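You operate a simulated robot arm through the tools that you are given. There is no shell and no other tool. Be economical: measure what you need, move in short steps, check, and stop when the job is done.

Carry out the task below with a simulated robot arm. There is one attempt and no reset: what you move stays moved.

## Task
Put the purple tulle roll on the top of the pale wood bench away on the left upper shelf under the ribbon bench. Take the red heart box and put it on the middle shelf of the pale wood bench. Press the orange button three times. Open the drawer under the bow jig, take the gold spring clip on the top of the pale wood bench and put it away in the inside of the drawer under the bow jig and shut the jig again. Put the short vase marked "B" from the top of the pale wood bench on top of the flat red box and the short vase labelled "C" on the low shelf under the green tank. Lift the small black clip open. The order is free. Set down upright: short vase.

It is judged by the outcome, as a careful person would: the job done as asked, and still so three seconds after it is handed in. It fails if anything else is knocked over, pushed out of place, dropped, spilled or broken.

## Robot
A 6-joint arm with a fingered hand on a trunk, on a base that drives. Base frame: it is fixed to the floor where the robot stands at the start and does not move with it; the origin is under the middle of the robot, x ahead of it, y to its left, z up; the surface under the hand at the start is at about z = 0.9. Readings come in m, degrees, newtons and seconds.
With the tool pointing down near the work surface it reaches from about 0.18 to 0.66 m from the robot's upright axis, wherever it stands. Its first joint turns from -166.0 to 166.0 degrees. Places, roughly: drawer under the bow jig [-2.4, 4.2, 0.8]; flat red box (8x8x4 cm) [0.4, -1.7, 0.9]; gold spring clip (4x4x5 cm) [0.5, -1.5, 0.9]; inside of the drawer under the bow jig [-2.4, 4.3, 0.7]; left upper shelf under the ribbon bench [-3.1, 4.2, 0.4]; low shelf under the green tank [0.5, -2.5, 0.2]; middle shelf of the pale wood bench [0.3, -0.7, 0.5]; orange button [0.4, -0.9, 1]; purple tulle roll [0.5, 0, 1]; red heart box (15x5x15 cm) [0.5, -0.8, 1]; short vase [0.5, -1.25, 1]; small black clip [0.4, 3.5, 1]. Payload 4 kg.
The TCP is the grasp point between the finger pads, 0.026 m short of the fingertips. In the tool frame z runs along the fingers and y along their closing line. The gripper opens to 0.148 m. The gripper's body begins 0.073 m behind the TCP. The gripper is a hand of 3 fingers: y runs from the thumb to the fingers, the wrist lies at [0, 0, -0.239] in the tool frame.
Orientation is told as [roll, pitch, yaw] about the base's x, y, z axes, in that order, counted from this pose: with the fingers straight down and closing along the base's y, the tool's x points along the base's -x, its y along +y and its z along -z.

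## Interface
- The arm moves only by the tool nudge_tool. Its argument "rows" is a list of rows, each an object (a shift or turn left out is 0) with "linear": the shift along the tool's x, y, z in m, a list of three; "delta_rot": the turn, a rotation vector about the tool's x, y, z in degrees, a list of three. In form: [{"linear": [tx, ty, tz], "delta_rot": [ax, ay, az]}, ...]. A call has 1 to 8 rows; each row is the pose to reach, as a shift and turn from the pose commanded when the call began, along the tool's axes at that moment. Each row takes 0.2 s and may step no farther than 0.05 m and 8.6 degrees from the row before; otherwise, the whole call is refused. A pose out of reach is approached as far as the arm can. The call stops where the force on the tool passes 40 N (or 10 N more than at its start, if that is more) or the arm is blocked; 0.2 s more then pass. In this call time passes only in rows, and 0.2 s behind the last. It gives the time, the measured TCP pose, the force on the tool (base axes), the opening and the grip force at its end, in the units of the frame above (readings bear some noise), with the torque about the TCP (base axes, N m) and any sound that the robot's microphone picked up, and new pictures: "show" is both (left out), scene, wrist or none.
- Cameras (640 x 400 px; columns grow to the right, rows downward): "scene" is now at [0.0282, 0.1586, 1.4207]; the picture's right is [-0.71, -0.71, 0.00], its down [-0.57, 0.57, -0.60] and it looks along [0.42, -0.42, -0.80] (base axes); focal length 214 px, centre (320, 200). "wrist" rides on the gripper at [0.068, -0.039, -0.09] in the tool frame; the picture's right is [0.50, 0.87, 0.00], its down [-0.65, 0.38, -0.65] and it looks along [-0.57, 0.33, 0.76] (tool axes); focal length 222 px, centre (320, 200). There is no depth. A picture from a camera that has moved, and an enlarged one, comes with that camera's place and axes in the base frame and with its lens.
- move_column(by): slides the trunk up (or, below 0, down) by that many m; the arm and the scene camera ride with it, the base frame stays. It gives what a move gives, with no picture.
- base_move(legs): drives the robot by 1 to 6 legs, each [ahead, left, turn to the left] in m, m and degrees, along the robot's own axes; the way and the turn of a leg run together, so that a leg with both is an arc; at most 1.5 m and 180 degrees a leg. The arm and the cameras ride along, it lands a little off, and it stops where it bumps. It gives what a move gives, and a new picture of the scene camera.
- curl_fingers(finger1, finger2, thumb_bend): sets how far each is bent, from 0 (flat) to 1 (curled in); at 0.3 the hand is open as for a grip, at 0.7 the pads meet at the TCP. One left out holds its place. A second passes; each finger stops where it meets its share of the squeeze, and holds until it gets a number again. It is the only way to open and close the hand. It gives what a move gives, with no picture; readings hold the bend of each and the force on the fingers (four entries, about 0 where the hand has none), thumb and palm.
- aim_head(pan, tilt): turns the head with the scene camera to pan (to the left, within 120 degrees either way) and tilt (down, from -29 to 69), counted from straight ahead of the robot. It gives what a move gives, and a new picture of the scene camera.
- zoom(camera, box): a new picture of the part [left, top, right, bottom] of that camera's present view, enlarged. It takes no simulated time.
- job_done(): hands the job in; it is judged then, once.

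Go step by step. Nothing tells you exact positions but the pictures and the camera data: compare them with the known pose of the tool, close in by small moves and look again before you grip or let go. The budget is 207 turns and 260 pictures, counting those below and the enlarged ones. Unless the task says otherwise, let go and move clear before handing in, and close with one line.

The tools are called after "Emit:" as a command line: name --argument value ..., lists and objects as JSON in quotes. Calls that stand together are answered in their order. nudge_tool: Moves the arm, as the interface text tells. Its arguments: {"type":"object","properties":{"rows":{"type":"array","items":{"type":"object","properties":{"linear":{"type":"array","items":{"type":"number"}},"delta_rot":{"type":"array","items":{"type":"number"}}}}},"show":{"type":"string","enum":["both","scene","wrist","none"]}},"required":["rows"]} The other tools are called the same way: move_column (by) slides the trunk up or down; curl_fingers (finger1, finger2, thumb_bend) moves the fingers one by one; base_move (legs) drives the base; aim_head (pan, tilt) turns the head that bears the scene camera; zoom (camera, box) takes an enlarged picture of a part of a camera's view; job_done () hands the job in.

At the start:

```text
t: 0.0
tool_pos: [0.2442, -0.2443, 1.2754]
tcp_rot: [-0.1, 0.0, 0.1]
wrist_force: [0.0, 0.6, 0.1]
wrist_torque: [0.02, 0.0, 0.01]
grip_width: 0.1478
finger_force: 0.1
shape: jaw
bend: [0.3, 0.3, 0.3]
finger forces: [0.0, 0.1, 0.0, 0.1, 0.0, 0.0]
trunk travel left (down, up): [-0.175, 0.142]
robot x, y, heading: [0.0005, -0.0008, 0.2]
head pan, tilt: [-45.0, 53.3]
```

scene: 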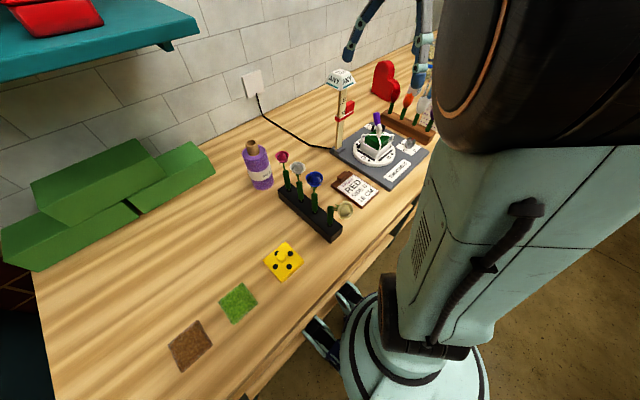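
wrist: 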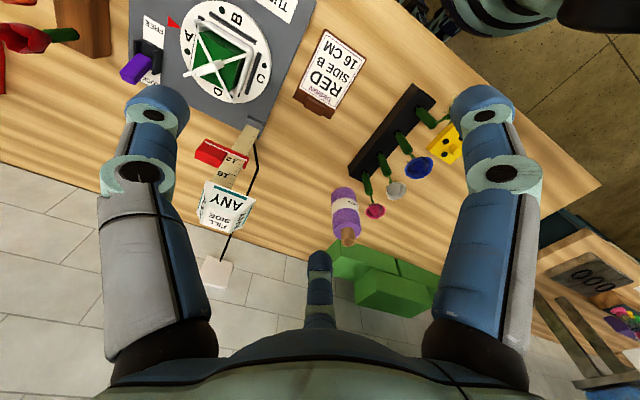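

I see the pale wood bench ahead with the purple tulle roll, and the heart box farther right. I'll look around before moving.

Emit:
aim_head --pan -75 --tilt 30

Emit:
aim_head --pan 0 --tilt 45

Emit:
aim_head --pan 80 --tilt 20

Emit:
aim_head --pan 120 --tilt 20

```text
t: 0.9
tool_pos: [0.2436, -0.2439, 1.2747]
tcp_rot: [0.0, 0.1, -0.1]
wrist_force: [0.7, -0.4, 0.4]
wrist_torque: [0.02, -0.02, 0.0]
grip_width: 0.1479
finger_force: 0.1
shape: jaw
bend: [0.3, 0.3, 0.3]
finger forces: [0.0, 0.0, 0.0, 0.0, 0.0, 0.0]
trunk travel left (down, up): [-0.175, 0.142]
robot x, y, heading: [0.0019, -0.0016, -0.1]
head pan, tilt: [-75.0, 30.0]
camera scene: at [-0.0005, 0.1235, 1.4545], right [-0.97, -0.26, 0.0], down [-0.13, 0.48, -0.87], along [0.22, -0.84, -0.5], focal length 214 px, centre (320, 200)
```

scene: 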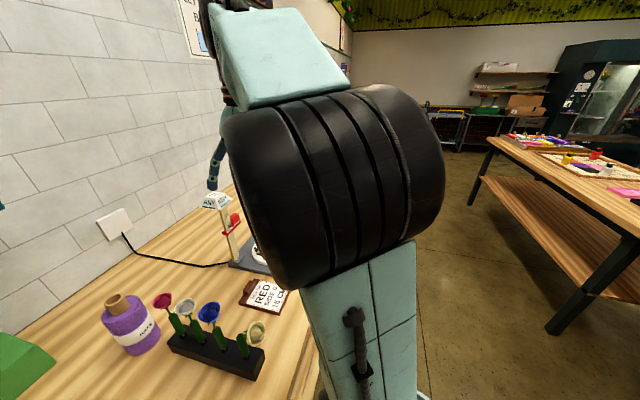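

```text
t: 2.4
tool_pos: [0.2443, -0.2445, 1.2748]
tcp_rot: [0.0, 0.0, 0.0]
wrist_force: [-0.3, 0.1, -0.1]
wrist_torque: [-0.03, 0.02, 0.02]
grip_width: 0.1479
finger_force: 0.1
shape: jaw
bend: [0.3, 0.3, 0.3]
finger forces: [0.1, 0.0, 0.1, 0.1, 0.1, 0.0]
trunk travel left (down, up): [-0.175, 0.142]
robot x, y, heading: [0.0008, -0.0033, 0.2]
head pan, tilt: [0.0, 45.0]
camera scene: at [0.0573, 0.2107, 1.432], right [0.0, -1.0, 0.0], down [-0.71, 0.0, -0.71], along [0.71, 0.0, -0.71], focal length 214 px, centre (320, 200)
```

scene: 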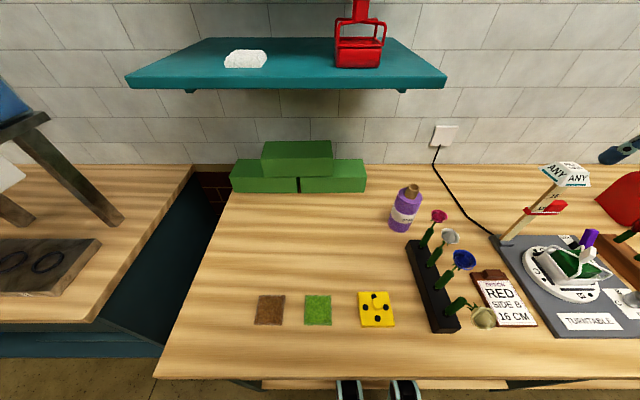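

```text
t: 4.0
tool_pos: [0.2448, -0.2442, 1.2762]
tcp_rot: [0.0, -0.1, 0.0]
wrist_force: [-0.4, 0.0, -0.2]
wrist_torque: [0.01, -0.02, 0.0]
grip_width: 0.1478
finger_force: 0.1
shape: jaw
bend: [0.3, 0.3, 0.3]
finger forces: [0.0, 0.1, 0.0, 0.1, 0.0, 0.0]
trunk travel left (down, up): [-0.175, 0.142]
robot x, y, heading: [0.0009, 0.0035, 0.1]
head pan, tilt: [80.0, 20.0]
camera scene: at [-0.0078, 0.3025, 1.4706], right [0.98, -0.17, 0.0], down [-0.06, -0.34, -0.94], along [0.16, 0.93, -0.34], focal length 214 px, centre (320, 200)
```

scene: 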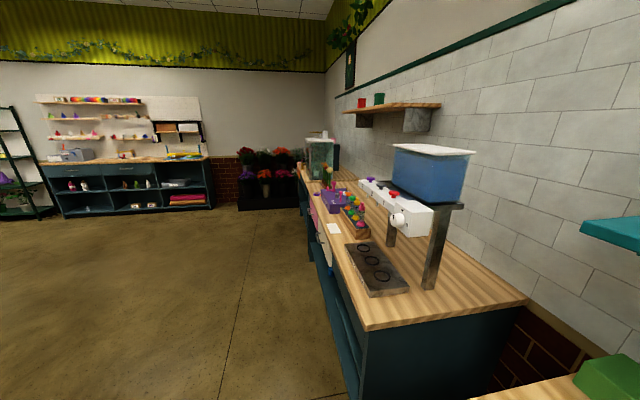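

```text
t: 5.0
tool_pos: [0.2453, -0.2442, 1.2747]
tcp_rot: [0.0, 0.0, 0.0]
wrist_force: [-0.2, -0.5, -0.4]
wrist_torque: [0.06, 0.0, -0.02]
grip_width: 0.1478
finger_force: 0.1
shape: jaw
bend: [0.3, 0.3, 0.3]
finger forces: [0.1, 0.0, 0.0, 0.0, 0.0, 0.0]
trunk travel left (down, up): [-0.175, 0.142]
robot x, y, heading: [0.0031, -0.0019, 0.0]
head pan, tilt: [120.0, 20.0]
camera scene: at [-0.0705, 0.2915, 1.4706], right [0.87, 0.5, 0.0], down [0.17, -0.3, -0.94], along [-0.47, 0.81, -0.34], focal length 214 px, centre (320, 200)
```

scene: 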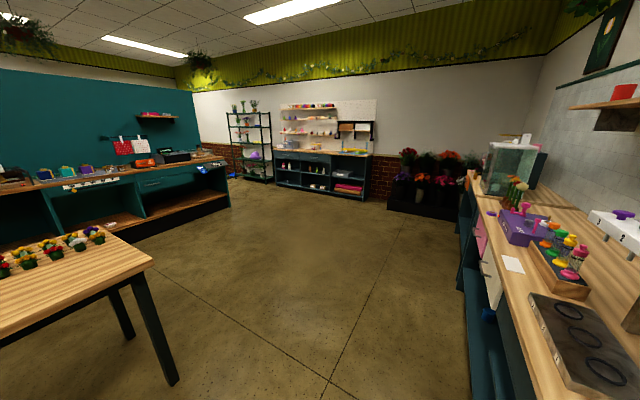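

The purple roll stands at about (0.5, 0). I'll back off and drive right to look at the other items.

Emit:
base_move --legs '[[-0.45, 0, 0], [0, -1.2, 0]]'

Emit:
aim_head --pan 20 --tilt 35

Emit:
aim_head --pan -50 --tilt 30

```text
t: 17.7
tool_pos: [-0.212, -1.3924, 1.275]
tcp_rot: [0.0, 0.0, -0.2]
wrist_force: [-0.6, 0.2, -0.1]
wrist_torque: [-0.02, -0.01, 0.01]
grip_width: 0.1476
finger_force: 0.1
shape: jaw
bend: [0.3, 0.3, 0.3]
finger forces: [0.0, 0.1, 0.0, 0.1, 0.0, 0.0]
trunk travel left (down, up): [-0.175, 0.142]
robot x, y, heading: [-0.4533, -1.1485, -0.6]
head pan, tilt: [120.0, 20.0]
camera scene: at [-0.5249, -0.8548, 1.4707], right [0.87, 0.5, 0.0], down [0.17, -0.3, -0.94], along [-0.47, 0.82, -0.34], focal length 214 px, centre (320, 200)
```

scene: 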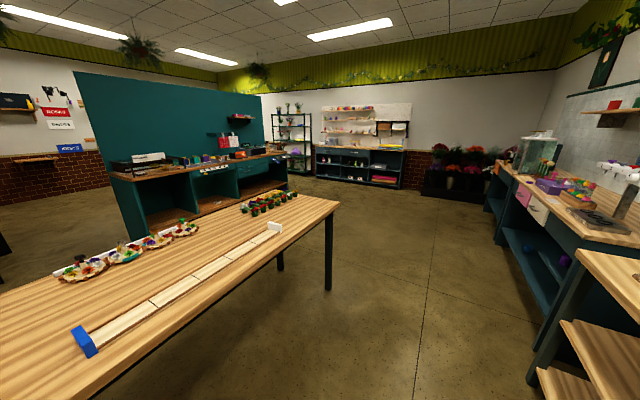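

```text
t: 19.4
tool_pos: [-0.213, -1.3913, 1.2757]
tcp_rot: [0.1, 0.0, -0.2]
wrist_force: [0.5, -0.1, 0.4]
wrist_torque: [0.01, 0.02, 0.02]
grip_width: 0.148
finger_force: 0.0
shape: jaw
bend: [0.3, 0.3, 0.3]
finger forces: [0.0, 0.0, 0.0, 0.1, 0.1, 0.0]
trunk travel left (down, up): [-0.175, 0.142]
robot x, y, heading: [-0.4571, -1.1445, -0.4]
head pan, tilt: [20.0, 35.0]
camera scene: at [-0.3959, -0.9058, 1.4468], right [0.34, -0.94, 0.0], down [-0.54, -0.19, -0.82], along [0.77, 0.28, -0.57], focal length 214 px, centre (320, 200)
```

scene: 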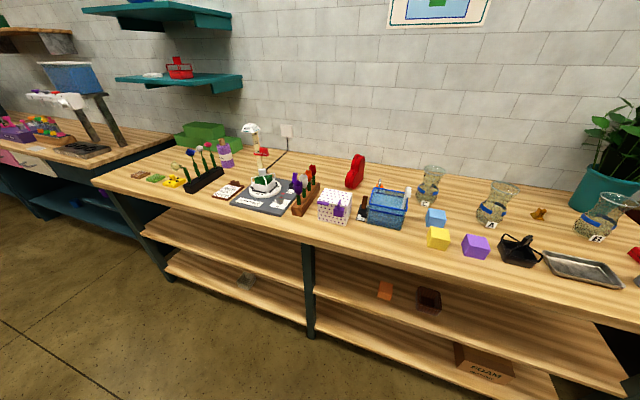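

```text
t: 20.8
tool_pos: [-0.2119, -1.3924, 1.2746]
tcp_rot: [0.0, 0.0, -0.1]
wrist_force: [-0.7, 0.4, 0.0]
wrist_torque: [-0.01, -0.01, 0.04]
grip_width: 0.1479
finger_force: 0.0
shape: jaw
bend: [0.3, 0.3, 0.3]
finger forces: [0.1, 0.0, 0.0, 0.0, 0.1, 0.1]
trunk travel left (down, up): [-0.175, 0.142]
robot x, y, heading: [-0.4555, -1.1475, -0.3]
head pan, tilt: [-50.0, 30.0]
camera scene: at [-0.4209, -1.0051, 1.4546], right [-0.77, -0.64, 0.0], down [-0.32, 0.38, -0.87], along [0.55, -0.67, -0.5], focal length 214 px, centre (320, 200)
```

scene: 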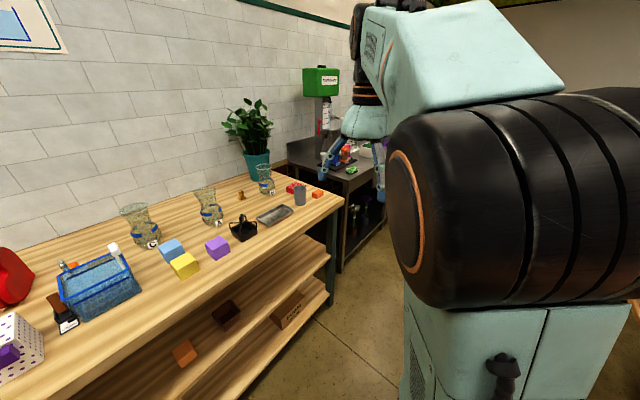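

The bench shows vases C, A, B, the heart box and a tray. I'll take closer looks at the labels and the button.

Emit:
aim_head --pan 0 --tilt 35

Emit:
zoom --camera "scene" --box '[120, 130, 440, 330]'

Emit:
aim_head --pan -30 --tilt 35

Emit:
zoom --camera "scene" --box '[200, 60, 440, 210]'

```text
t: 22.0
tool_pos: [-0.2108, -1.3922, 1.2746]
tcp_rot: [0.1, -0.1, -0.2]
wrist_force: [-0.7, 0.4, -0.5]
wrist_torque: [-0.01, 0.0, -0.01]
grip_width: 0.148
finger_force: 0.0
shape: jaw
bend: [0.3, 0.3, 0.3]
finger forces: [0.0, 0.1, 0.0, 0.0, 0.1, 0.0]
trunk travel left (down, up): [-0.175, 0.142]
robot x, y, heading: [-0.4596, -1.1445, -0.4]
head pan, tilt: [0.0, 35.0]
camera scene: at [-0.3907, -0.9361, 1.4468], right [-0.01, -1.0, 0.0], down [-0.57, 0.0, -0.82], along [0.82, 0.0, -0.57], focal length 214 px, centre (320, 200)
```

scene: 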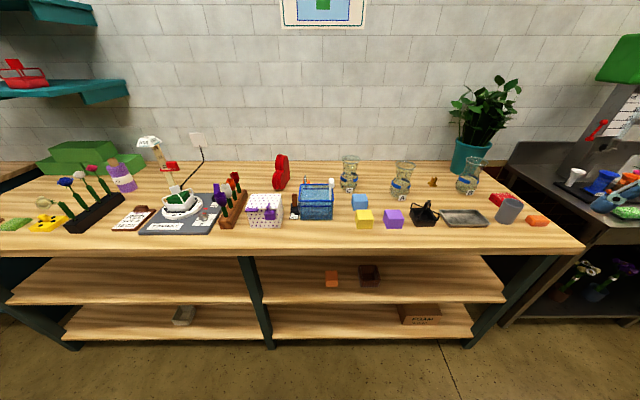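

```text
2.00 times, centred on (280, 230) of scene
camera zoom: at [-0.3907, -0.9361, 1.4468], right [-0.01, -1.0, 0.0], down [-0.57, 0.0, -0.82], along [0.82, 0.0, -0.57], focal length 429 px, centre (400, 140)
```

zoom: 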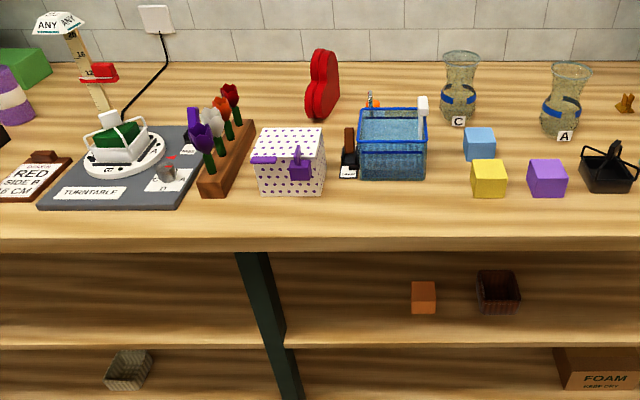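

```text
t: 23.0
tool_pos: [-0.2129, -1.3919, 1.2747]
tcp_rot: [-0.1, 0.1, -0.2]
wrist_force: [0.1, -0.5, 0.0]
wrist_torque: [0.0, -0.05, 0.01]
grip_width: 0.148
finger_force: 0.0
shape: jaw
bend: [0.3, 0.3, 0.3]
finger forces: [0.0, 0.0, 0.1, 0.0, 0.1, 0.0]
trunk travel left (down, up): [-0.175, 0.142]
robot x, y, heading: [-0.4574, -1.1472, -0.5]
head pan, tilt: [-30.0, 35.0]
camera scene: at [-0.4026, -0.9799, 1.4468], right [-0.5, -0.86, 0.0], down [-0.5, 0.29, -0.82], along [0.71, -0.41, -0.57], focal length 214 px, centre (320, 200)
```

scene: 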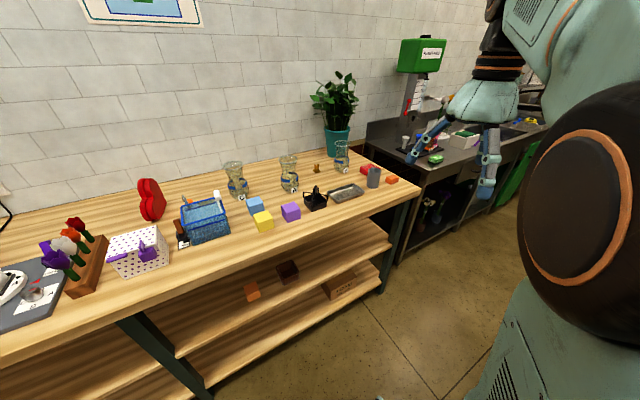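

```text
2.67 times, centred on (320, 135) of scene
camera zoom: at [-0.4026, -0.9799, 1.4468], right [-0.5, -0.86, 0.0], down [-0.5, 0.29, -0.82], along [0.71, -0.41, -0.57], focal length 572 px, centre (320, 373)
```

zoom: 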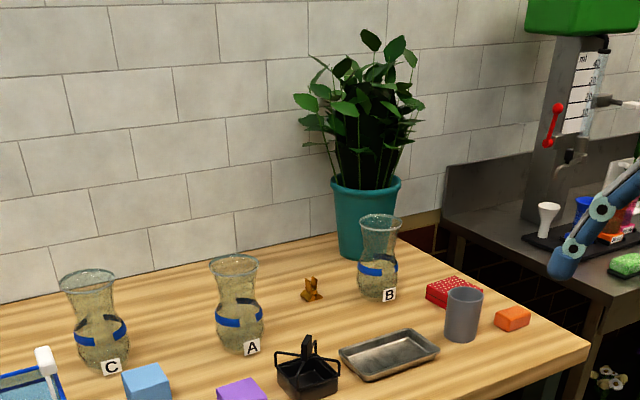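

Vase B is near (0.475,-1.63), the red dotted box near (0.35,-1.72), vase C near (0.46,-1.07). I'll drive in front of B.

Emit:
base_move --legs '[[0, -0.4, 0], [0.4, 0, 0]]'

Emit:
aim_head --pan -15 --tilt 45

```text
t: 29.2
tool_pos: [0.1989, -1.8004, 1.2753]
tcp_rot: [0.0, -0.1, -0.4]
wrist_force: [0.4, -0.3, -0.5]
wrist_torque: [-0.01, 0.01, 0.01]
grip_width: 0.1478
finger_force: 0.1
shape: jaw
bend: [0.3, 0.3, 0.3]
finger forces: [0.0, 0.0, 0.1, 0.1, 0.0, 0.1]
trunk travel left (down, up): [-0.175, 0.142]
robot x, y, heading: [-0.045, -1.5519, -0.3]
head pan, tilt: [-30.0, 35.0]
camera scene: at [0.0089, -1.3879, 1.4468], right [-0.51, -0.86, 0.0], down [-0.5, 0.29, -0.82], along [0.71, -0.41, -0.57], focal length 214 px, centre (320, 200)
```

scene: 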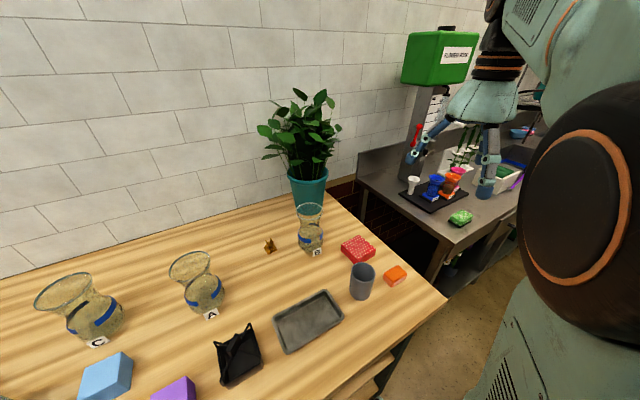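

```text
t: 30.0
tool_pos: [0.1986, -1.8011, 1.2753]
tcp_rot: [0.0, -0.2, -0.4]
wrist_force: [0.1, 0.3, -1.1]
wrist_torque: [0.01, 0.01, -0.03]
grip_width: 0.1478
finger_force: 0.1
shape: jaw
bend: [0.3, 0.3, 0.3]
finger forces: [0.1, 0.1, 0.1, 0.0, 0.1, 0.1]
trunk travel left (down, up): [-0.175, 0.142]
robot x, y, heading: [-0.0448, -1.5559, -0.4]
head pan, tilt: [-15.0, 45.0]
camera scene: at [0.0107, -1.365, 1.432], right [-0.27, -0.96, 0.0], down [-0.68, 0.19, -0.71], along [0.68, -0.19, -0.71], focal length 214 px, centre (320, 200)
```

scene: 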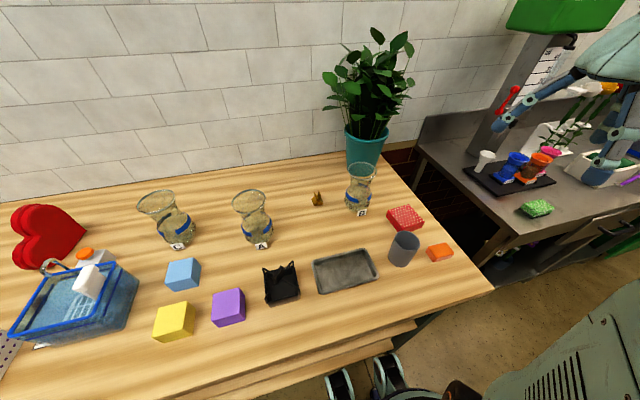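

B's base is about (0.45,-1.615). I'll move the hand above it with fingers straight down.

Emit:
nudge_tool --rows '[{"linear": [-0.036, 0.0265, 0]}, {"linear": [-0.072, 0.053, 0]}, {"linear": [-0.108, 0.08, 0]}, {"linear": [-0.144, 0.107, 0.02]}, {"linear": [-0.18, 0.133, 0.04]}, {"linear": [-0.216, 0.16, 0.06]}, {"linear": [-0.252, 0.186, 0.08]}, {"linear": [-0.252, 0.186, 0.1]}]'

```text
t: 31.8
tool_pos: [0.449, -1.618, 1.1734]
tcp_rot: [-0.1, -0.1, -0.3]
wrist_force: [0.0, -0.1, 0.4]
wrist_torque: [0.0, 0.03, -0.03]
grip_width: 0.1476
finger_force: 0.0
shape: jaw
bend: [0.3, 0.3, 0.3]
finger forces: [0.0, 0.0, 0.0, 0.1, 0.1, 0.0]
trunk travel left (down, up): [-0.175, 0.142]
robot x, y, heading: [-0.0455, -1.5508, -0.7]
head pan, tilt: [-15.0, 45.0]
camera scene: at [0.01, -1.3651, 1.432], right [-0.27, -0.96, 0.0], down [-0.68, 0.19, -0.71], along [0.68, -0.19, -0.71], focal length 214 px, centre (320, 200)
camera wrist: at [0.3817, -1.6561, 1.2645], right [-0.49, 0.87, 0.0], down [0.66, 0.37, 0.65], along [0.57, 0.32, -0.76], focal length 222 px, centre (320, 200)
```

scene: 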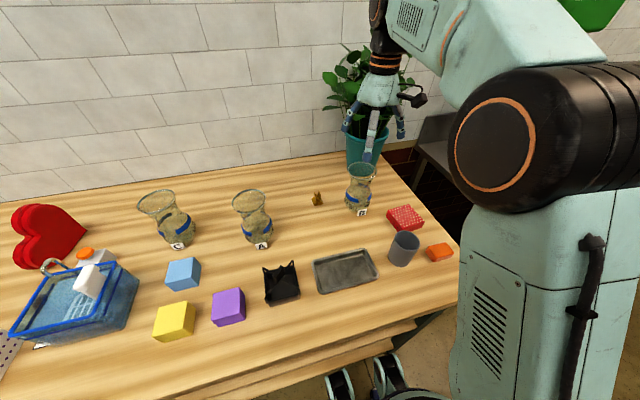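
wrist: 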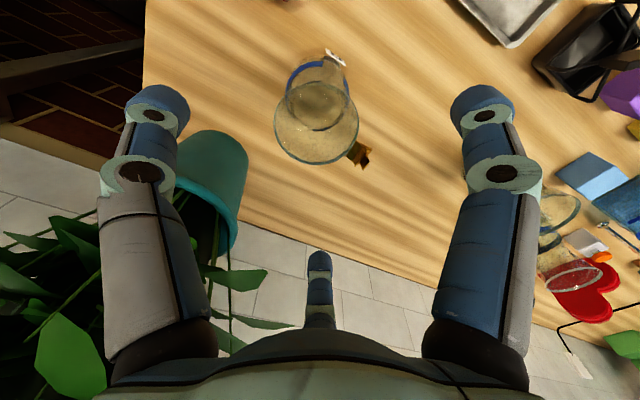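

The rim centre projects to (0.457,-1.617), nearly under the TCP. I'll descend around the rim to the waist.

Emit:
nudge_tool --rows '[{"linear": [-0.006, 0, 0.04]}, {"linear": [-0.006, 0, 0.08]}, {"linear": [-0.006, 0, 0.12]}, {"linear": [-0.006, 0, 0.15]}, {"linear": [-0.006, 0, 0.168]}]'

Emit:
zoom --camera "scene" --box '[280, 100, 440, 240]'

```text
t: 33.0
tool_pos: [0.4577, -1.6168, 1.0063]
tcp_rot: [0.1, -0.1, -0.3]
wrist_force: [0.6, 0.5, -0.1]
wrist_torque: [-0.02, 0.02, 0.01]
grip_width: 0.1479
finger_force: 0.0
shape: jaw
bend: [0.3, 0.3, 0.3]
finger forces: [0.1, 0.1, 0.0, 0.0, 0.0, 0.0]
trunk travel left (down, up): [-0.175, 0.142]
robot x, y, heading: [-0.0425, -1.558, -0.5]
head pan, tilt: [-15.0, 45.0]
camera scene: at [0.011, -1.365, 1.432], right [-0.27, -0.96, 0.0], down [-0.68, 0.19, -0.71], along [0.68, -0.19, -0.71], focal length 214 px, centre (320, 200)
camera wrist: at [0.3905, -1.6544, 1.0971], right [-0.49, 0.87, 0.0], down [0.66, 0.37, 0.65], along [0.57, 0.32, -0.76], focal length 222 px, centre (320, 200)
```

scene: 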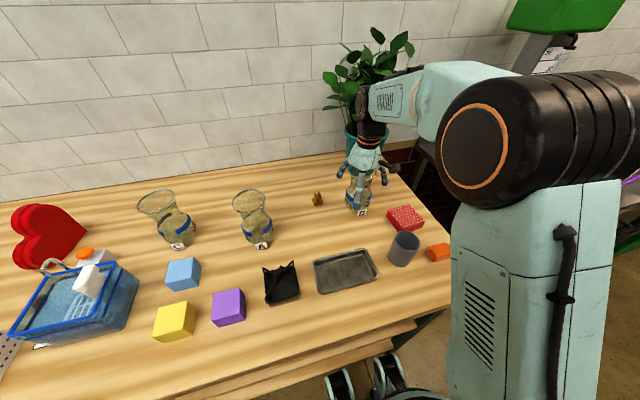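
wrist: 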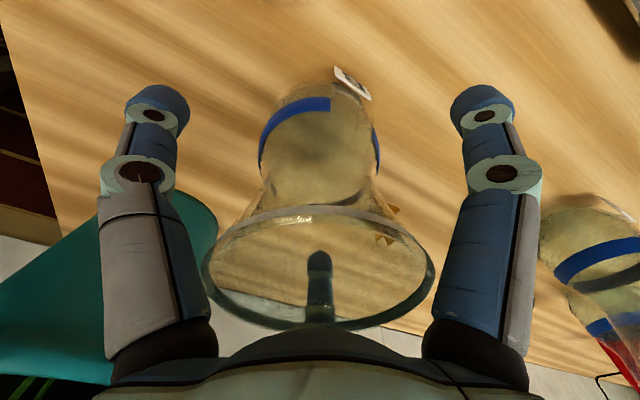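

```text
2.86 times, centred on (360, 170) of scene
camera zoom: at [0.011, -1.365, 1.432], right [-0.27, -0.96, 0.0], down [-0.68, 0.19, -0.71], along [0.68, -0.19, -0.71], focal length 613 px, centre (206, 286)
```

zoom: 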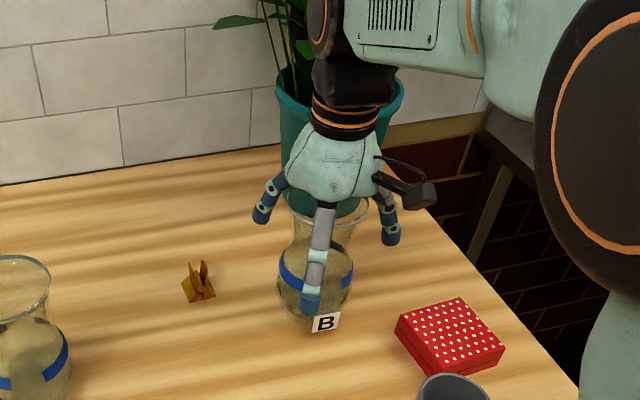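

The fingers straddle B at its waist. Closing the hand.

Emit:
curl_fingers --finger1 0.7 --finger2 0.7 --thumb_bend 0.7

Emit:
zoom --camera "scene" --box '[280, 100, 440, 240]'

```text
t: 34.0
tool_pos: [0.4587, -1.6165, 1.0081]
tcp_rot: [0.1, -0.1, -0.4]
wrist_force: [0.7, -4.0, 6.3]
wrist_torque: [-0.64, 0.18, 0.12]
grip_width: 0.0524
finger_force: 36.9
shape: fingers
bend: [0.53, 0.5, 0.58]
finger forces: [17.4, 24.4, 0.0, 0.0, 32.5, 0.0]
trunk travel left (down, up): [-0.175, 0.142]
robot x, y, heading: [-0.0396, -1.5555, -0.5]
head pan, tilt: [-15.0, 45.0]
```

```text
2.86 times, centred on (360, 170) of scene
camera zoom: at [0.0105, -1.3655, 1.4321], right [-0.27, -0.96, 0.0], down [-0.68, 0.19, -0.71], along [0.68, -0.19, -0.71], focal length 613 px, centre (206, 286)
```

zoom: 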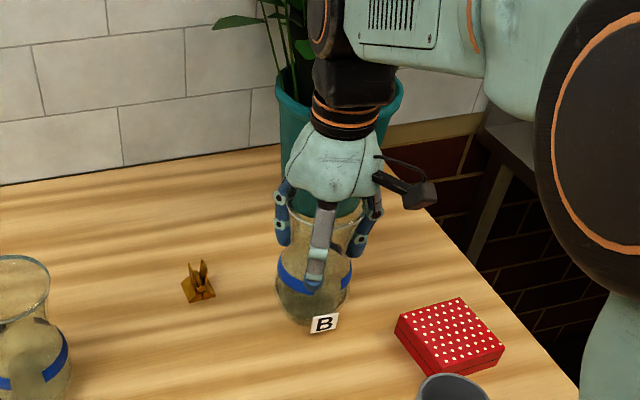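

Gripped. Lift and move over the red box, then check.

Emit:
nudge_tool --rows '[{"linear": [0, 0, -0.04]}, {"linear": [0, 0, -0.08]}, {"linear": [0, 0, -0.12]}, {"linear": [0.03, -0.03, -0.12]}, {"linear": [0.06, -0.06, -0.12]}, {"linear": [0.09, -0.09, -0.12]}, {"linear": [0.11, -0.106, -0.12]}]'

Emit:
zoom --camera "scene" --box '[320, 100, 480, 240]'

```text
t: 35.6
tool_pos: [0.3459, -1.72, 1.13]
tcp_rot: [-0.1, -0.1, -0.3]
wrist_force: [-0.1, -0.2, -6.3]
wrist_torque: [-0.05, 0.01, -0.02]
grip_width: 0.0515
finger_force: 29.7
shape: fingers
bend: [0.52, 0.49, 0.59]
finger forces: [16.0, 19.8, 0.0, 0.0, 22.5, 0.0]
trunk travel left (down, up): [-0.175, 0.142]
robot x, y, heading: [-0.0466, -1.5525, -0.4]
head pan, tilt: [-15.0, 45.0]
camera scene: at [0.0107, -1.3651, 1.432], right [-0.27, -0.96, 0.0], down [-0.68, 0.19, -0.71], along [0.68, -0.19, -0.71], focal length 214 px, centre (320, 200)
camera wrist: at [0.2789, -1.759, 1.2201], right [-0.49, 0.87, 0.0], down [0.66, 0.37, 0.65], along [0.57, 0.32, -0.76], focal length 222 px, centre (320, 200)
```

scene: 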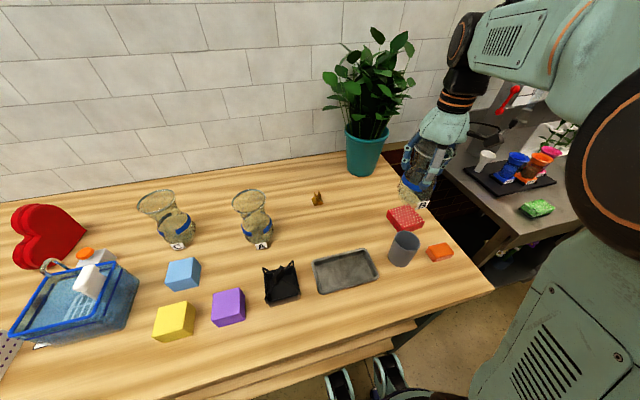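
wrist: 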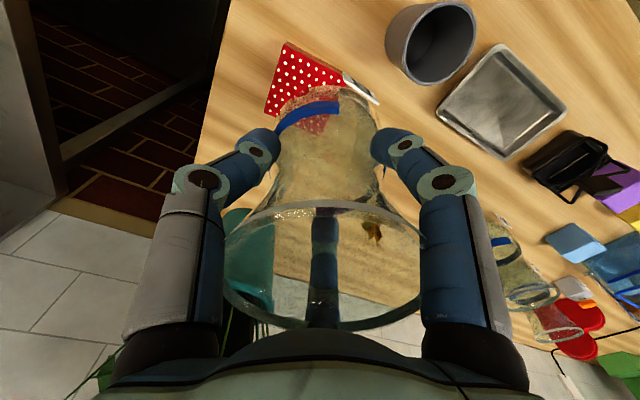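

```text
2.86 times, centred on (400, 170) of scene
camera zoom: at [0.0107, -1.3651, 1.432], right [-0.27, -0.96, 0.0], down [-0.68, 0.19, -0.71], along [0.68, -0.19, -0.71], focal length 613 px, centre (91, 286)
```

zoom: 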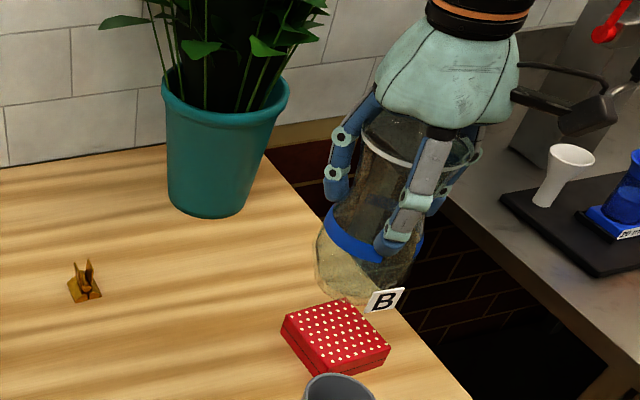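

The vase is lined up over the box centre (0.344,-1.722). Lowering toward contact.

Emit:
nudge_tool --rows '[{"linear": [-0.002, -0.002, 0.04]}, {"linear": [-0.002, -0.002, 0.07]}, {"linear": [-0.002, -0.002, 0.077]}]' --show "none"

Emit:
zoom --camera "scene" --box '[340, 140, 460, 260]'

```text
t: 36.4
tool_pos: [0.3474, -1.7211, 1.0492]
tcp_rot: [0.0, -0.1, -0.4]
wrist_force: [0.1, 0.0, -6.1]
wrist_torque: [-0.03, 0.01, 0.01]
grip_width: 0.0512
finger_force: 28.5
shape: fingers
bend: [0.52, 0.49, 0.59]
finger forces: [15.6, 19.5, 0.1, 0.0, 21.7, 0.1]
trunk travel left (down, up): [-0.175, 0.142]
robot x, y, heading: [-0.0488, -1.5588, -0.4]
head pan, tilt: [-15.0, 45.0]
```

```text
3.33 times, centred on (400, 200) of scene
camera zoom: at [0.0111, -1.3651, 1.432], right [-0.27, -0.96, 0.0], down [-0.68, 0.19, -0.71], along [0.68, -0.19, -0.71], focal length 715 px, centre (53, 200)
```

zoom: 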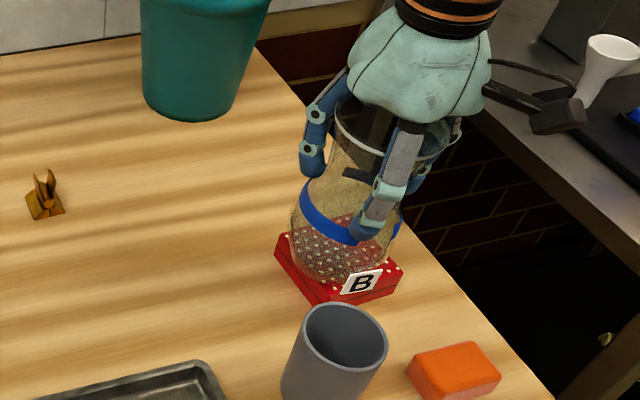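

Well centred; lowering until contact.

Emit:
nudge_tool --rows '[{"linear": [0, 0, 0.003]}, {"linear": [0, 0, 0.006]}]' --show "none"

```text
t: 37.0
tool_pos: [0.3487, -1.7214, 1.0431]
tcp_rot: [0.0, 0.1, -0.4]
wrist_force: [-1.0, -0.1, -5.5]
wrist_torque: [-0.03, -0.01, 0.03]
grip_width: 0.0514
finger_force: 28.0
shape: fingers
bend: [0.52, 0.49, 0.59]
finger forces: [15.7, 19.3, 0.0, 0.1, 21.8, 0.1]
trunk travel left (down, up): [-0.175, 0.142]
robot x, y, heading: [-0.0454, -1.5535, -0.4]
head pan, tilt: [-15.0, 45.0]
```

Emit:
nudge_tool --rows '[{"linear": [0.002, 0, 0.003]}, {"linear": [0.003, 0, 0.005]}]' --show "none"

Emit:
zoom --camera "scene" --box '[340, 140, 460, 260]'

```text
t: 37.6
tool_pos: [0.3466, -1.722, 1.0405]
tcp_rot: [-0.1, -0.3, -0.4]
wrist_force: [1.7, 1.7, 11.5]
wrist_torque: [-0.25, 0.02, 0.0]
grip_width: 0.0514
finger_force: 33.2
shape: fingers
bend: [0.52, 0.49, 0.59]
finger forces: [18.3, 24.2, 0.0, 0.1, 24.3, 0.1]
trunk travel left (down, up): [-0.175, 0.142]
robot x, y, heading: [-0.045, -1.5557, -0.2]
head pan, tilt: [-15.0, 45.0]
```

```text
3.33 times, centred on (400, 200) of scene
camera zoom: at [0.0103, -1.3643, 1.4321], right [-0.26, -0.96, 0.0], down [-0.68, 0.19, -0.71], along [0.68, -0.19, -0.71], focal length 715 px, centre (53, 200)
```

zoom: 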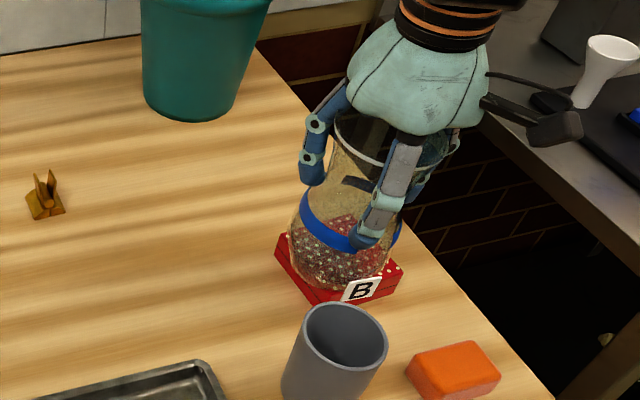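

In contact. Releasing and rising.

Emit:
curl_fingers --finger1 0.3 --finger2 0.3 --thumb_bend 0.3

Emit:
nudge_tool --rows '[{"linear": [0, 0, -0.04]}, {"linear": [0, 0, -0.08]}, {"linear": [0, 0, -0.12]}, {"linear": [0, 0, -0.16]}]' --show "scene"

Emit:
zoom --camera "scene" --box '[340, 140, 460, 260]'

```text
t: 38.6
tool_pos: [0.3462, -1.7221, 1.0387]
tcp_rot: [0.0, 0.0, -0.4]
wrist_force: [1.2, 0.5, 0.5]
wrist_torque: [-0.02, 0.02, 0.01]
grip_width: 0.1265
finger_force: 0.6
shape: fingers
bend: [0.3, 0.3, 0.3]
finger forces: [0.0, 0.6, 0.1, 0.0, 0.0, 0.0]
trunk travel left (down, up): [-0.175, 0.142]
robot x, y, heading: [-0.0473, -1.5536, -0.5]
head pan, tilt: [-15.0, 45.0]
```

```text
t: 39.6
tool_pos: [0.3434, -1.7256, 1.1986]
tcp_rot: [0.0, -0.1, -0.3]
wrist_force: [1.0, 1.6, 0.0]
wrist_torque: [-0.03, -0.02, -0.01]
grip_width: 0.127
finger_force: 0.0
shape: fingers
bend: [0.3, 0.3, 0.3]
finger forces: [0.1, 0.1, 0.1, 0.0, 0.0, 0.0]
trunk travel left (down, up): [-0.175, 0.142]
robot x, y, heading: [-0.0469, -1.5571, -0.5]
head pan, tilt: [-15.0, 45.0]
camera scene: at [0.0107, -1.365, 1.432], right [-0.27, -0.96, 0.0], down [-0.68, 0.19, -0.71], along [0.68, -0.19, -0.71], focal length 214 px, centre (320, 200)
```

scene: 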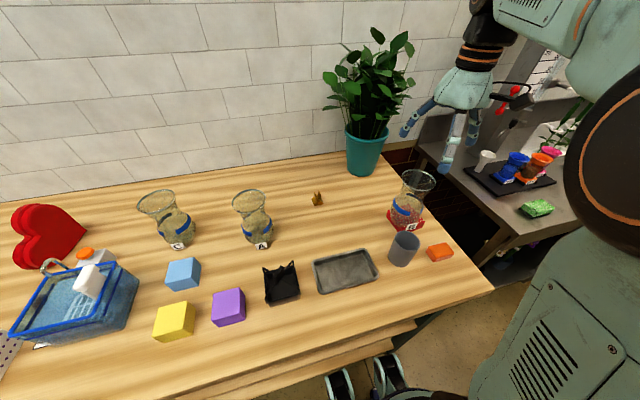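

```text
3.33 times, centred on (400, 200) of scene
camera zoom: at [0.0107, -1.365, 1.432], right [-0.27, -0.96, 0.0], down [-0.68, 0.19, -0.71], along [0.68, -0.19, -0.71], focal length 715 px, centre (53, 200)
```

zoom: 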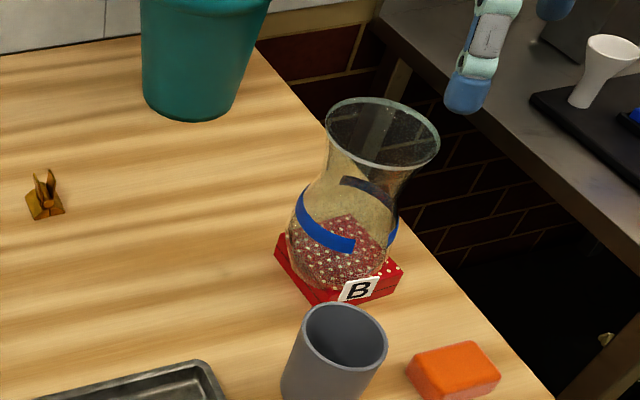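

Vase B stands upright on the red box. Next I look at the shelf under the green tank before taking C.

Emit:
base_move --legs '[[-0.5, 0, 0], [0, -0.85, 0]]'

Emit:
aim_head --pan 0 --tilt 45

```text
t: 50.0
tool_pos: [-0.171, -2.564, 1.198]
tcp_rot: [0.0, -0.2, -0.3]
wrist_force: [0.0, -1.2, 0.5]
wrist_torque: [0.01, 0.0, 0.01]
grip_width: 0.127
finger_force: 0.0
shape: fingers
bend: [0.3, 0.3, 0.3]
finger forces: [0.1, 0.0, 0.1, 0.0, 0.1, 0.1]
trunk travel left (down, up): [-0.175, 0.142]
robot x, y, heading: [-0.5644, -2.3905, -0.2]
head pan, tilt: [-15.0, 45.0]
camera scene: at [-0.5055, -2.2041, 1.432], right [-0.26, -0.96, 0.0], down [-0.68, 0.19, -0.71], along [0.68, -0.19, -0.71], focal length 214 px, centre (320, 200)
```

scene: 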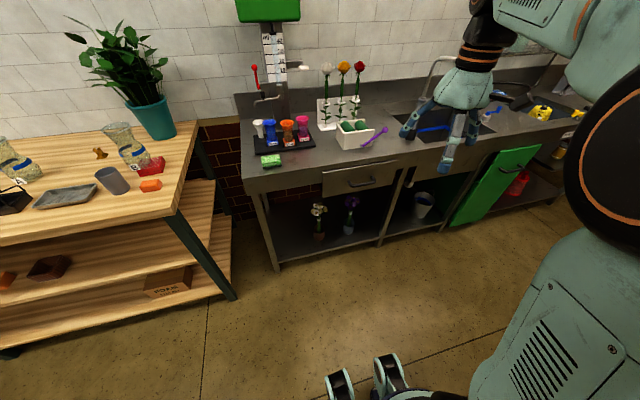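

```text
t: 50.7
tool_pos: [-0.1715, -2.5626, 1.1972]
tcp_rot: [0.0, 0.0, -0.3]
wrist_force: [-0.6, 0.6, -0.3]
wrist_torque: [0.01, 0.01, 0.02]
grip_width: 0.1265
finger_force: 0.0
shape: fingers
bend: [0.3, 0.3, 0.3]
finger forces: [0.0, 0.0, 0.1, 0.0, 0.1, 0.1]
trunk travel left (down, up): [-0.175, 0.142]
robot x, y, heading: [-0.5627, -2.3938, 0.1]
head pan, tilt: [0.0, 45.0]
camera scene: at [-0.5026, -2.1831, 1.432], right [-0.01, -1.0, 0.0], down [-0.71, 0.0, -0.71], along [0.71, 0.0, -0.71], focal length 214 px, centre (320, 200)
```

scene: 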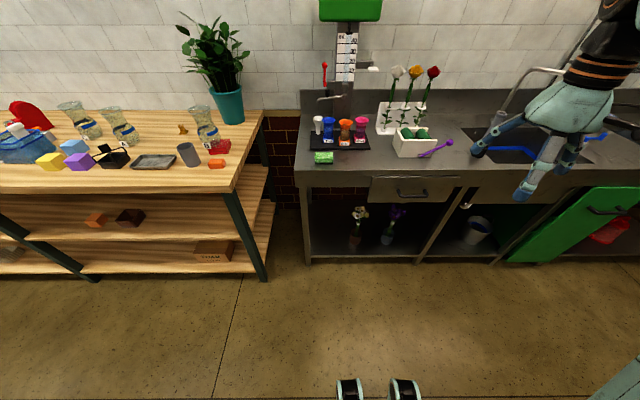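

The low shelf (left bay, y −2.1 to −2.8) holds two flower pots; the free slot is at its left, about (0.28,-2.26). I'll test the pitched, low arm pose in free space first.

Emit:
nudge_tool --rows '[{"linear": [-0.01, 0.02, 0.01], "delta_rot": [0, -8, 0]}, {"linear": [-0.02, 0.04, 0.02], "delta_rot": [0, -16, 0]}, {"linear": [-0.03, 0.06, 0.03], "delta_rot": [0, -24, 0]}, {"linear": [-0.04, 0.08, 0.04], "delta_rot": [0, -32, 0]}, {"linear": [-0.05, 0.1, 0.05], "delta_rot": [0, -40, 0]}, {"linear": [-0.06, 0.12, 0.06], "delta_rot": [0, -45, 0]}]' --show "none"

Emit:
move_column --by -0.17

```text
t: 52.1
tool_pos: [-0.1105, -2.4432, 1.1381]
tcp_rot: [-0.1, -45.1, -0.3]
wrist_force: [0.0, -0.2, 0.7]
wrist_torque: [0.01, 0.01, 0.0]
grip_width: 0.1269
finger_force: 0.1
shape: fingers
bend: [0.3, 0.3, 0.3]
finger forces: [0.1, 0.0, 0.1, 0.0, 0.0, 0.0]
trunk travel left (down, up): [-0.175, 0.142]
robot x, y, heading: [-0.5596, -2.395, -0.4]
head pan, tilt: [0.0, 45.0]
```

```text
t: 54.0
tool_pos: [-0.1117, -2.444, 0.9676]
tcp_rot: [0.0, -45.1, -0.2]
wrist_force: [-0.1, -0.1, -0.4]
wrist_torque: [-0.01, -0.02, -0.02]
grip_width: 0.1268
finger_force: 0.1
shape: fingers
bend: [0.3, 0.3, 0.3]
finger forces: [0.1, 0.0, 0.0, 0.0, 0.0, 0.1]
trunk travel left (down, up): [-0.005, 0.312]
robot x, y, heading: [-0.559, -2.3944, -0.3]
head pan, tilt: [0.0, 45.0]
```

Emit:
nudge_tool --rows '[{"linear": [0.031, 0, 0.031]}, {"linear": [0.062, 0, 0.062]}, {"linear": [0.093, 0, 0.093]}, {"linear": [0.124, 0, 0.124]}, {"linear": [0.155, 0, 0.155]}, {"linear": [0.186, 0, 0.186]}, {"linear": [0.217, 0, 0.217]}, {"linear": [0.2475, 0, 0.2475]}]' --show "none"

Emit:
nudge_tool --rows '[{"linear": [0.031, 0, 0.031]}, {"linear": [0.062, 0, 0.062]}, {"linear": [0.093, 0, 0.093]}, {"linear": [0.124, 0, 0.124]}, {"linear": [0.155, 0, 0.155]}, {"linear": [0.186, 0, 0.186]}, {"linear": [0.217, 0, 0.217]}]' --show "scene"

```text
t: 55.9
tool_pos: [-0.1119, -2.441, 0.6187]
tcp_rot: [0.0, -45.1, -0.2]
wrist_force: [0.0, 0.5, -0.1]
wrist_torque: [0.01, -0.01, 0.01]
grip_width: 0.1268
finger_force: 0.2
shape: fingers
bend: [0.3, 0.3, 0.3]
finger forces: [0.1, 0.1, 0.0, 0.0, 0.0, 0.0]
out of reach, approached as far as the arm can: row 3, 4, 5
trunk travel left (down, up): [-0.005, 0.312]
robot x, y, heading: [-0.5606, -2.3956, -0.1]
head pan, tilt: [0.0, 45.0]
```

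```text
t: 57.5
tool_pos: [-0.1138, -2.4451, 0.3081]
tcp_rot: [0.0, -45.2, -0.2]
wrist_force: [0.2, -0.8, 0.8]
wrist_torque: [-0.01, 0.0, 0.01]
grip_width: 0.1268
finger_force: 0.0
shape: fingers
bend: [0.3, 0.3, 0.3]
finger forces: [0.0, 0.0, 0.0, 0.0, 0.1, 0.0]
trunk travel left (down, up): [-0.005, 0.312]
robot x, y, heading: [-0.5627, -2.3922, -0.2]
head pan, tilt: [0.0, 45.0]
camera scene: at [-0.4567, -2.1832, 1.2593], right [-0.01, -1.0, 0.0], down [-0.71, 0.0, -0.71], along [0.71, 0.0, -0.71], focal length 214 px, centre (320, 200)
```

scene: 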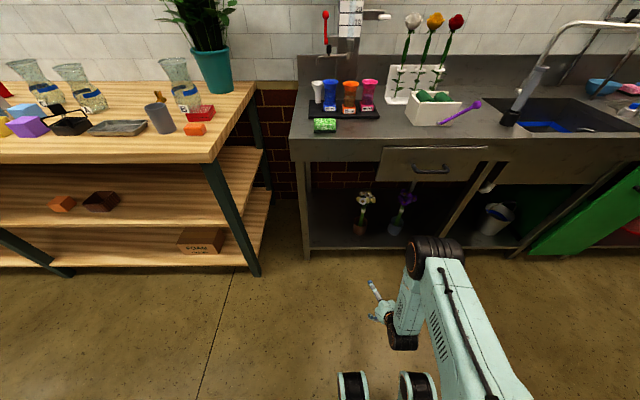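

The arm reaches down to z≈0.3 at 45°. I'll test reaching farther out (still clear of the table).

Emit:
nudge_tool --rows '[{"linear": [-0.03, 0, 0.03]}, {"linear": [-0.06, 0, 0.06]}, {"linear": [-0.09, 0, 0.09]}, {"linear": [-0.12, 0, 0.12]}]' --show "scene"

```text
t: 58.5
tool_pos: [0.0593, -2.445, 0.3083]
tcp_rot: [0.0, -45.0, -0.1]
wrist_force: [0.9, 0.6, -0.8]
wrist_torque: [-0.02, -0.01, -0.04]
grip_width: 0.1267
finger_force: 0.0
shape: fingers
bend: [0.3, 0.3, 0.3]
finger forces: [0.1, 0.0, 0.1, 0.0, 0.1, 0.0]
trunk travel left (down, up): [-0.005, 0.312]
robot x, y, heading: [-0.5611, -2.3903, -0.5]
head pan, tilt: [0.0, 45.0]
camera scene: at [-0.4567, -2.1832, 1.2592], right [-0.01, -1.0, 0.0], down [-0.71, 0.0, -0.71], along [0.71, 0.0, -0.71], focal length 214 px, centre (320, 200)
```

scene: 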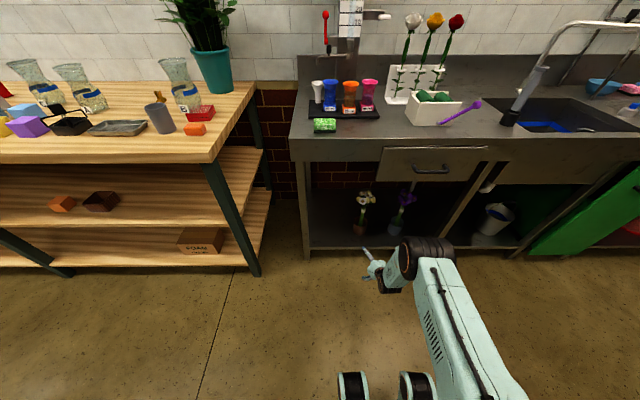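

Emit:
nudge_tool --rows '[{"linear": [-0.03, 0, 0.03]}, {"linear": [-0.05, 0, 0.05]}]' --show "none"

Emit:
zoom --camera "scene" --box '[300, 180, 500, 400]'

```text
t: 59.0
tool_pos: [0.129, -2.4453, 0.3106]
tcp_rot: [0.0, -45.0, -0.3]
wrist_force: [-0.2, 0.1, 0.2]
wrist_torque: [0.0, 0.03, -0.01]
grip_width: 0.127
finger_force: 0.0
shape: fingers
bend: [0.3, 0.3, 0.3]
finger forces: [0.0, 0.0, 0.0, 0.0, 0.1, 0.1]
trunk travel left (down, up): [-0.005, 0.312]
robot x, y, heading: [-0.5581, -2.3929, -0.1]
head pan, tilt: [0.0, 45.0]
```

```text
1.82 times, centred on (400, 290) of scene
camera zoom: at [-0.4566, -2.1832, 1.2592], right [-0.01, -1.0, 0.0], down [-0.71, 0.0, -0.71], along [0.71, 0.0, -0.71], focal length 390 px, centre (174, 36)
```

zoom: 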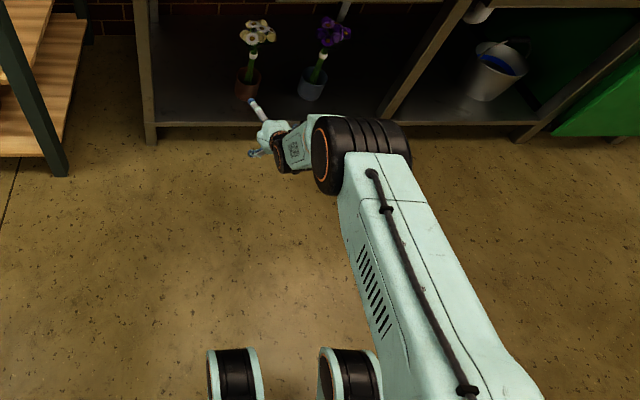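

Reach works out to about 0.69 m at that pose. Now back off, raise the arm and go to vase C.

Emit:
base_move --legs '[[-0.22, 0, 0]]'

Emit:
nudge_tool --rows '[{"linear": [-0.025, 0, -0.035]}, {"linear": [-0.05, 0, -0.07]}, {"linear": [-0.075, 0, -0.105]}, {"linear": [-0.1, 0, -0.14]}, {"linear": [-0.125, 0, -0.175]}, {"linear": [-0.15, 0, -0.21]}, {"linear": [-0.175, 0, -0.245]}, {"linear": [-0.2, 0, -0.28]}]' --show "none"

Emit:
nudge_tool --rows '[{"linear": [-0.03, 0, -0.03]}, {"linear": [-0.06, 0, -0.06]}, {"linear": [-0.09, 0, -0.09]}, {"linear": [-0.12, 0, -0.12]}, {"linear": [-0.15, 0, -0.15]}, {"linear": [-0.18, 0, -0.18]}, {"linear": [-0.21, 0, -0.21]}, {"linear": [-0.24, 0, -0.24]}]' --show "none"

Emit:
move_column --by 0.2

```text
t: 60.7
tool_pos: [-0.0929, -2.4493, 0.3123]
tcp_rot: [0.0, -45.2, -0.8]
wrist_force: [0.0, 0.2, 0.6]
wrist_torque: [-0.03, 0.02, 0.04]
grip_width: 0.1271
finger_force: 0.1
shape: fingers
bend: [0.3, 0.3, 0.3]
finger forces: [0.0, 0.1, 0.0, 0.0, 0.0, 0.1]
trunk travel left (down, up): [-0.005, 0.312]
robot x, y, heading: [-0.7798, -2.386, -0.8]
head pan, tilt: [0.0, 45.0]
camera scene: at [-0.6761, -2.1821, 1.2593], right [-0.01, -1.0, 0.0], down [-0.71, 0.01, -0.71], along [0.71, -0.01, -0.71], focal length 214 px, centre (320, 200)
```

scene: 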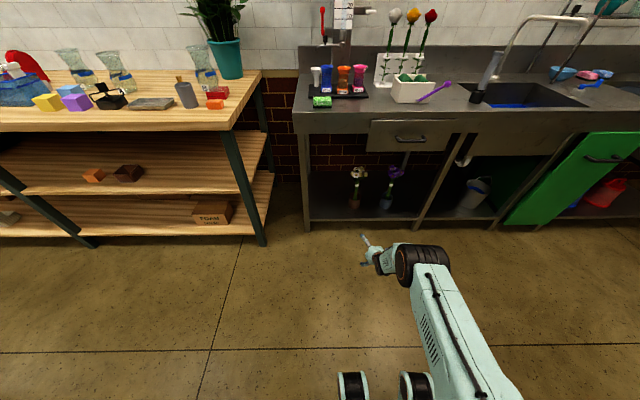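

```text
t: 62.5
tool_pos: [-0.1517, -2.4498, 0.6501]
tcp_rot: [0.0, -45.0, -0.6]
wrist_force: [0.0, 0.3, 0.0]
wrist_torque: [0.01, 0.03, -0.01]
grip_width: 0.1267
finger_force: 0.0
shape: fingers
bend: [0.3, 0.3, 0.3]
finger forces: [0.1, 0.0, 0.0, 0.0, 0.0, 0.0]
trunk travel left (down, up): [-0.005, 0.312]
robot x, y, heading: [-0.7825, -2.3917, -0.6]
head pan, tilt: [0.0, 45.0]
```

```text
t: 64.3
tool_pos: [-0.1535, -2.4589, 0.9866]
tcp_rot: [0.5, -45.3, -0.8]
wrist_force: [-0.3, 1.0, -0.4]
wrist_torque: [0.0, 0.02, 0.01]
grip_width: 0.1268
finger_force: 0.0
shape: fingers
bend: [0.3, 0.3, 0.3]
finger forces: [0.0, 0.1, 0.0, 0.0, 0.0, 0.0]
out of reach, approached as far as the arm can: row 8
trunk travel left (down, up): [-0.005, 0.312]
robot x, y, heading: [-0.7835, -2.3892, -0.9]
head pan, tilt: [0.0, 45.0]
```

```text
t: 66.5
tool_pos: [-0.187, -2.4584, 1.2328]
tcp_rot: [0.5, -49.1, -0.6]
wrist_force: [0.4, 0.0, 0.7]
wrist_torque: [0.0, -0.01, -0.08]
grip_width: 0.1272
finger_force: 0.0
shape: fingers
bend: [0.3, 0.3, 0.3]
finger forces: [0.0, 0.1, 0.0, 0.0, 0.0, 0.0]
trunk travel left (down, up): [-0.205, 0.112]
robot x, y, heading: [-0.7814, -2.3909, -0.9]
head pan, tilt: [0.0, 45.0]
```

Emit:
base_move --legs '[[0, 1.37, 0.8], [0.64, 0, 0]]'

```text
t: 82.0
tool_pos: [0.472, -1.1073, 1.23]
tcp_rot: [0.6, -49.0, -1.8]
wrist_force: [0.2, 0.5, 0.5]
wrist_torque: [-0.01, -0.01, 0.05]
grip_width: 0.127
finger_force: 0.1
shape: fingers
bend: [0.3, 0.3, 0.3]
finger forces: [0.0, 0.0, 0.0, 0.0, 0.2, 0.0]
trunk travel left (down, up): [-0.205, 0.112]
robot x, y, heading: [-0.1196, -1.0273, -1.5]
head pan, tilt: [0.0, 45.0]
camera scene: at [-0.06, -0.8202, 1.4605], right [-0.03, -1.0, 0.0], down [-0.71, 0.02, -0.71], along [0.71, -0.02, -0.71], focal length 214 px, centre (320, 200)
```

scene: 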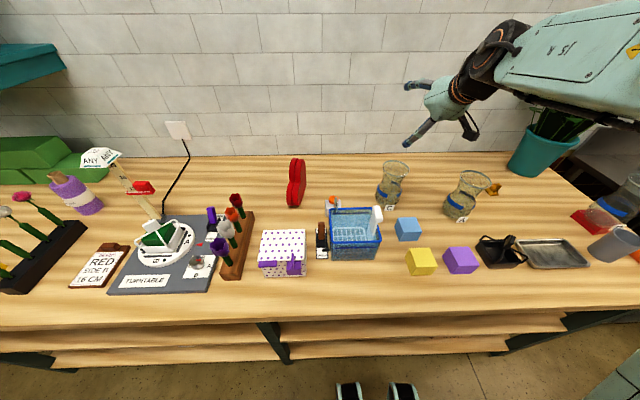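

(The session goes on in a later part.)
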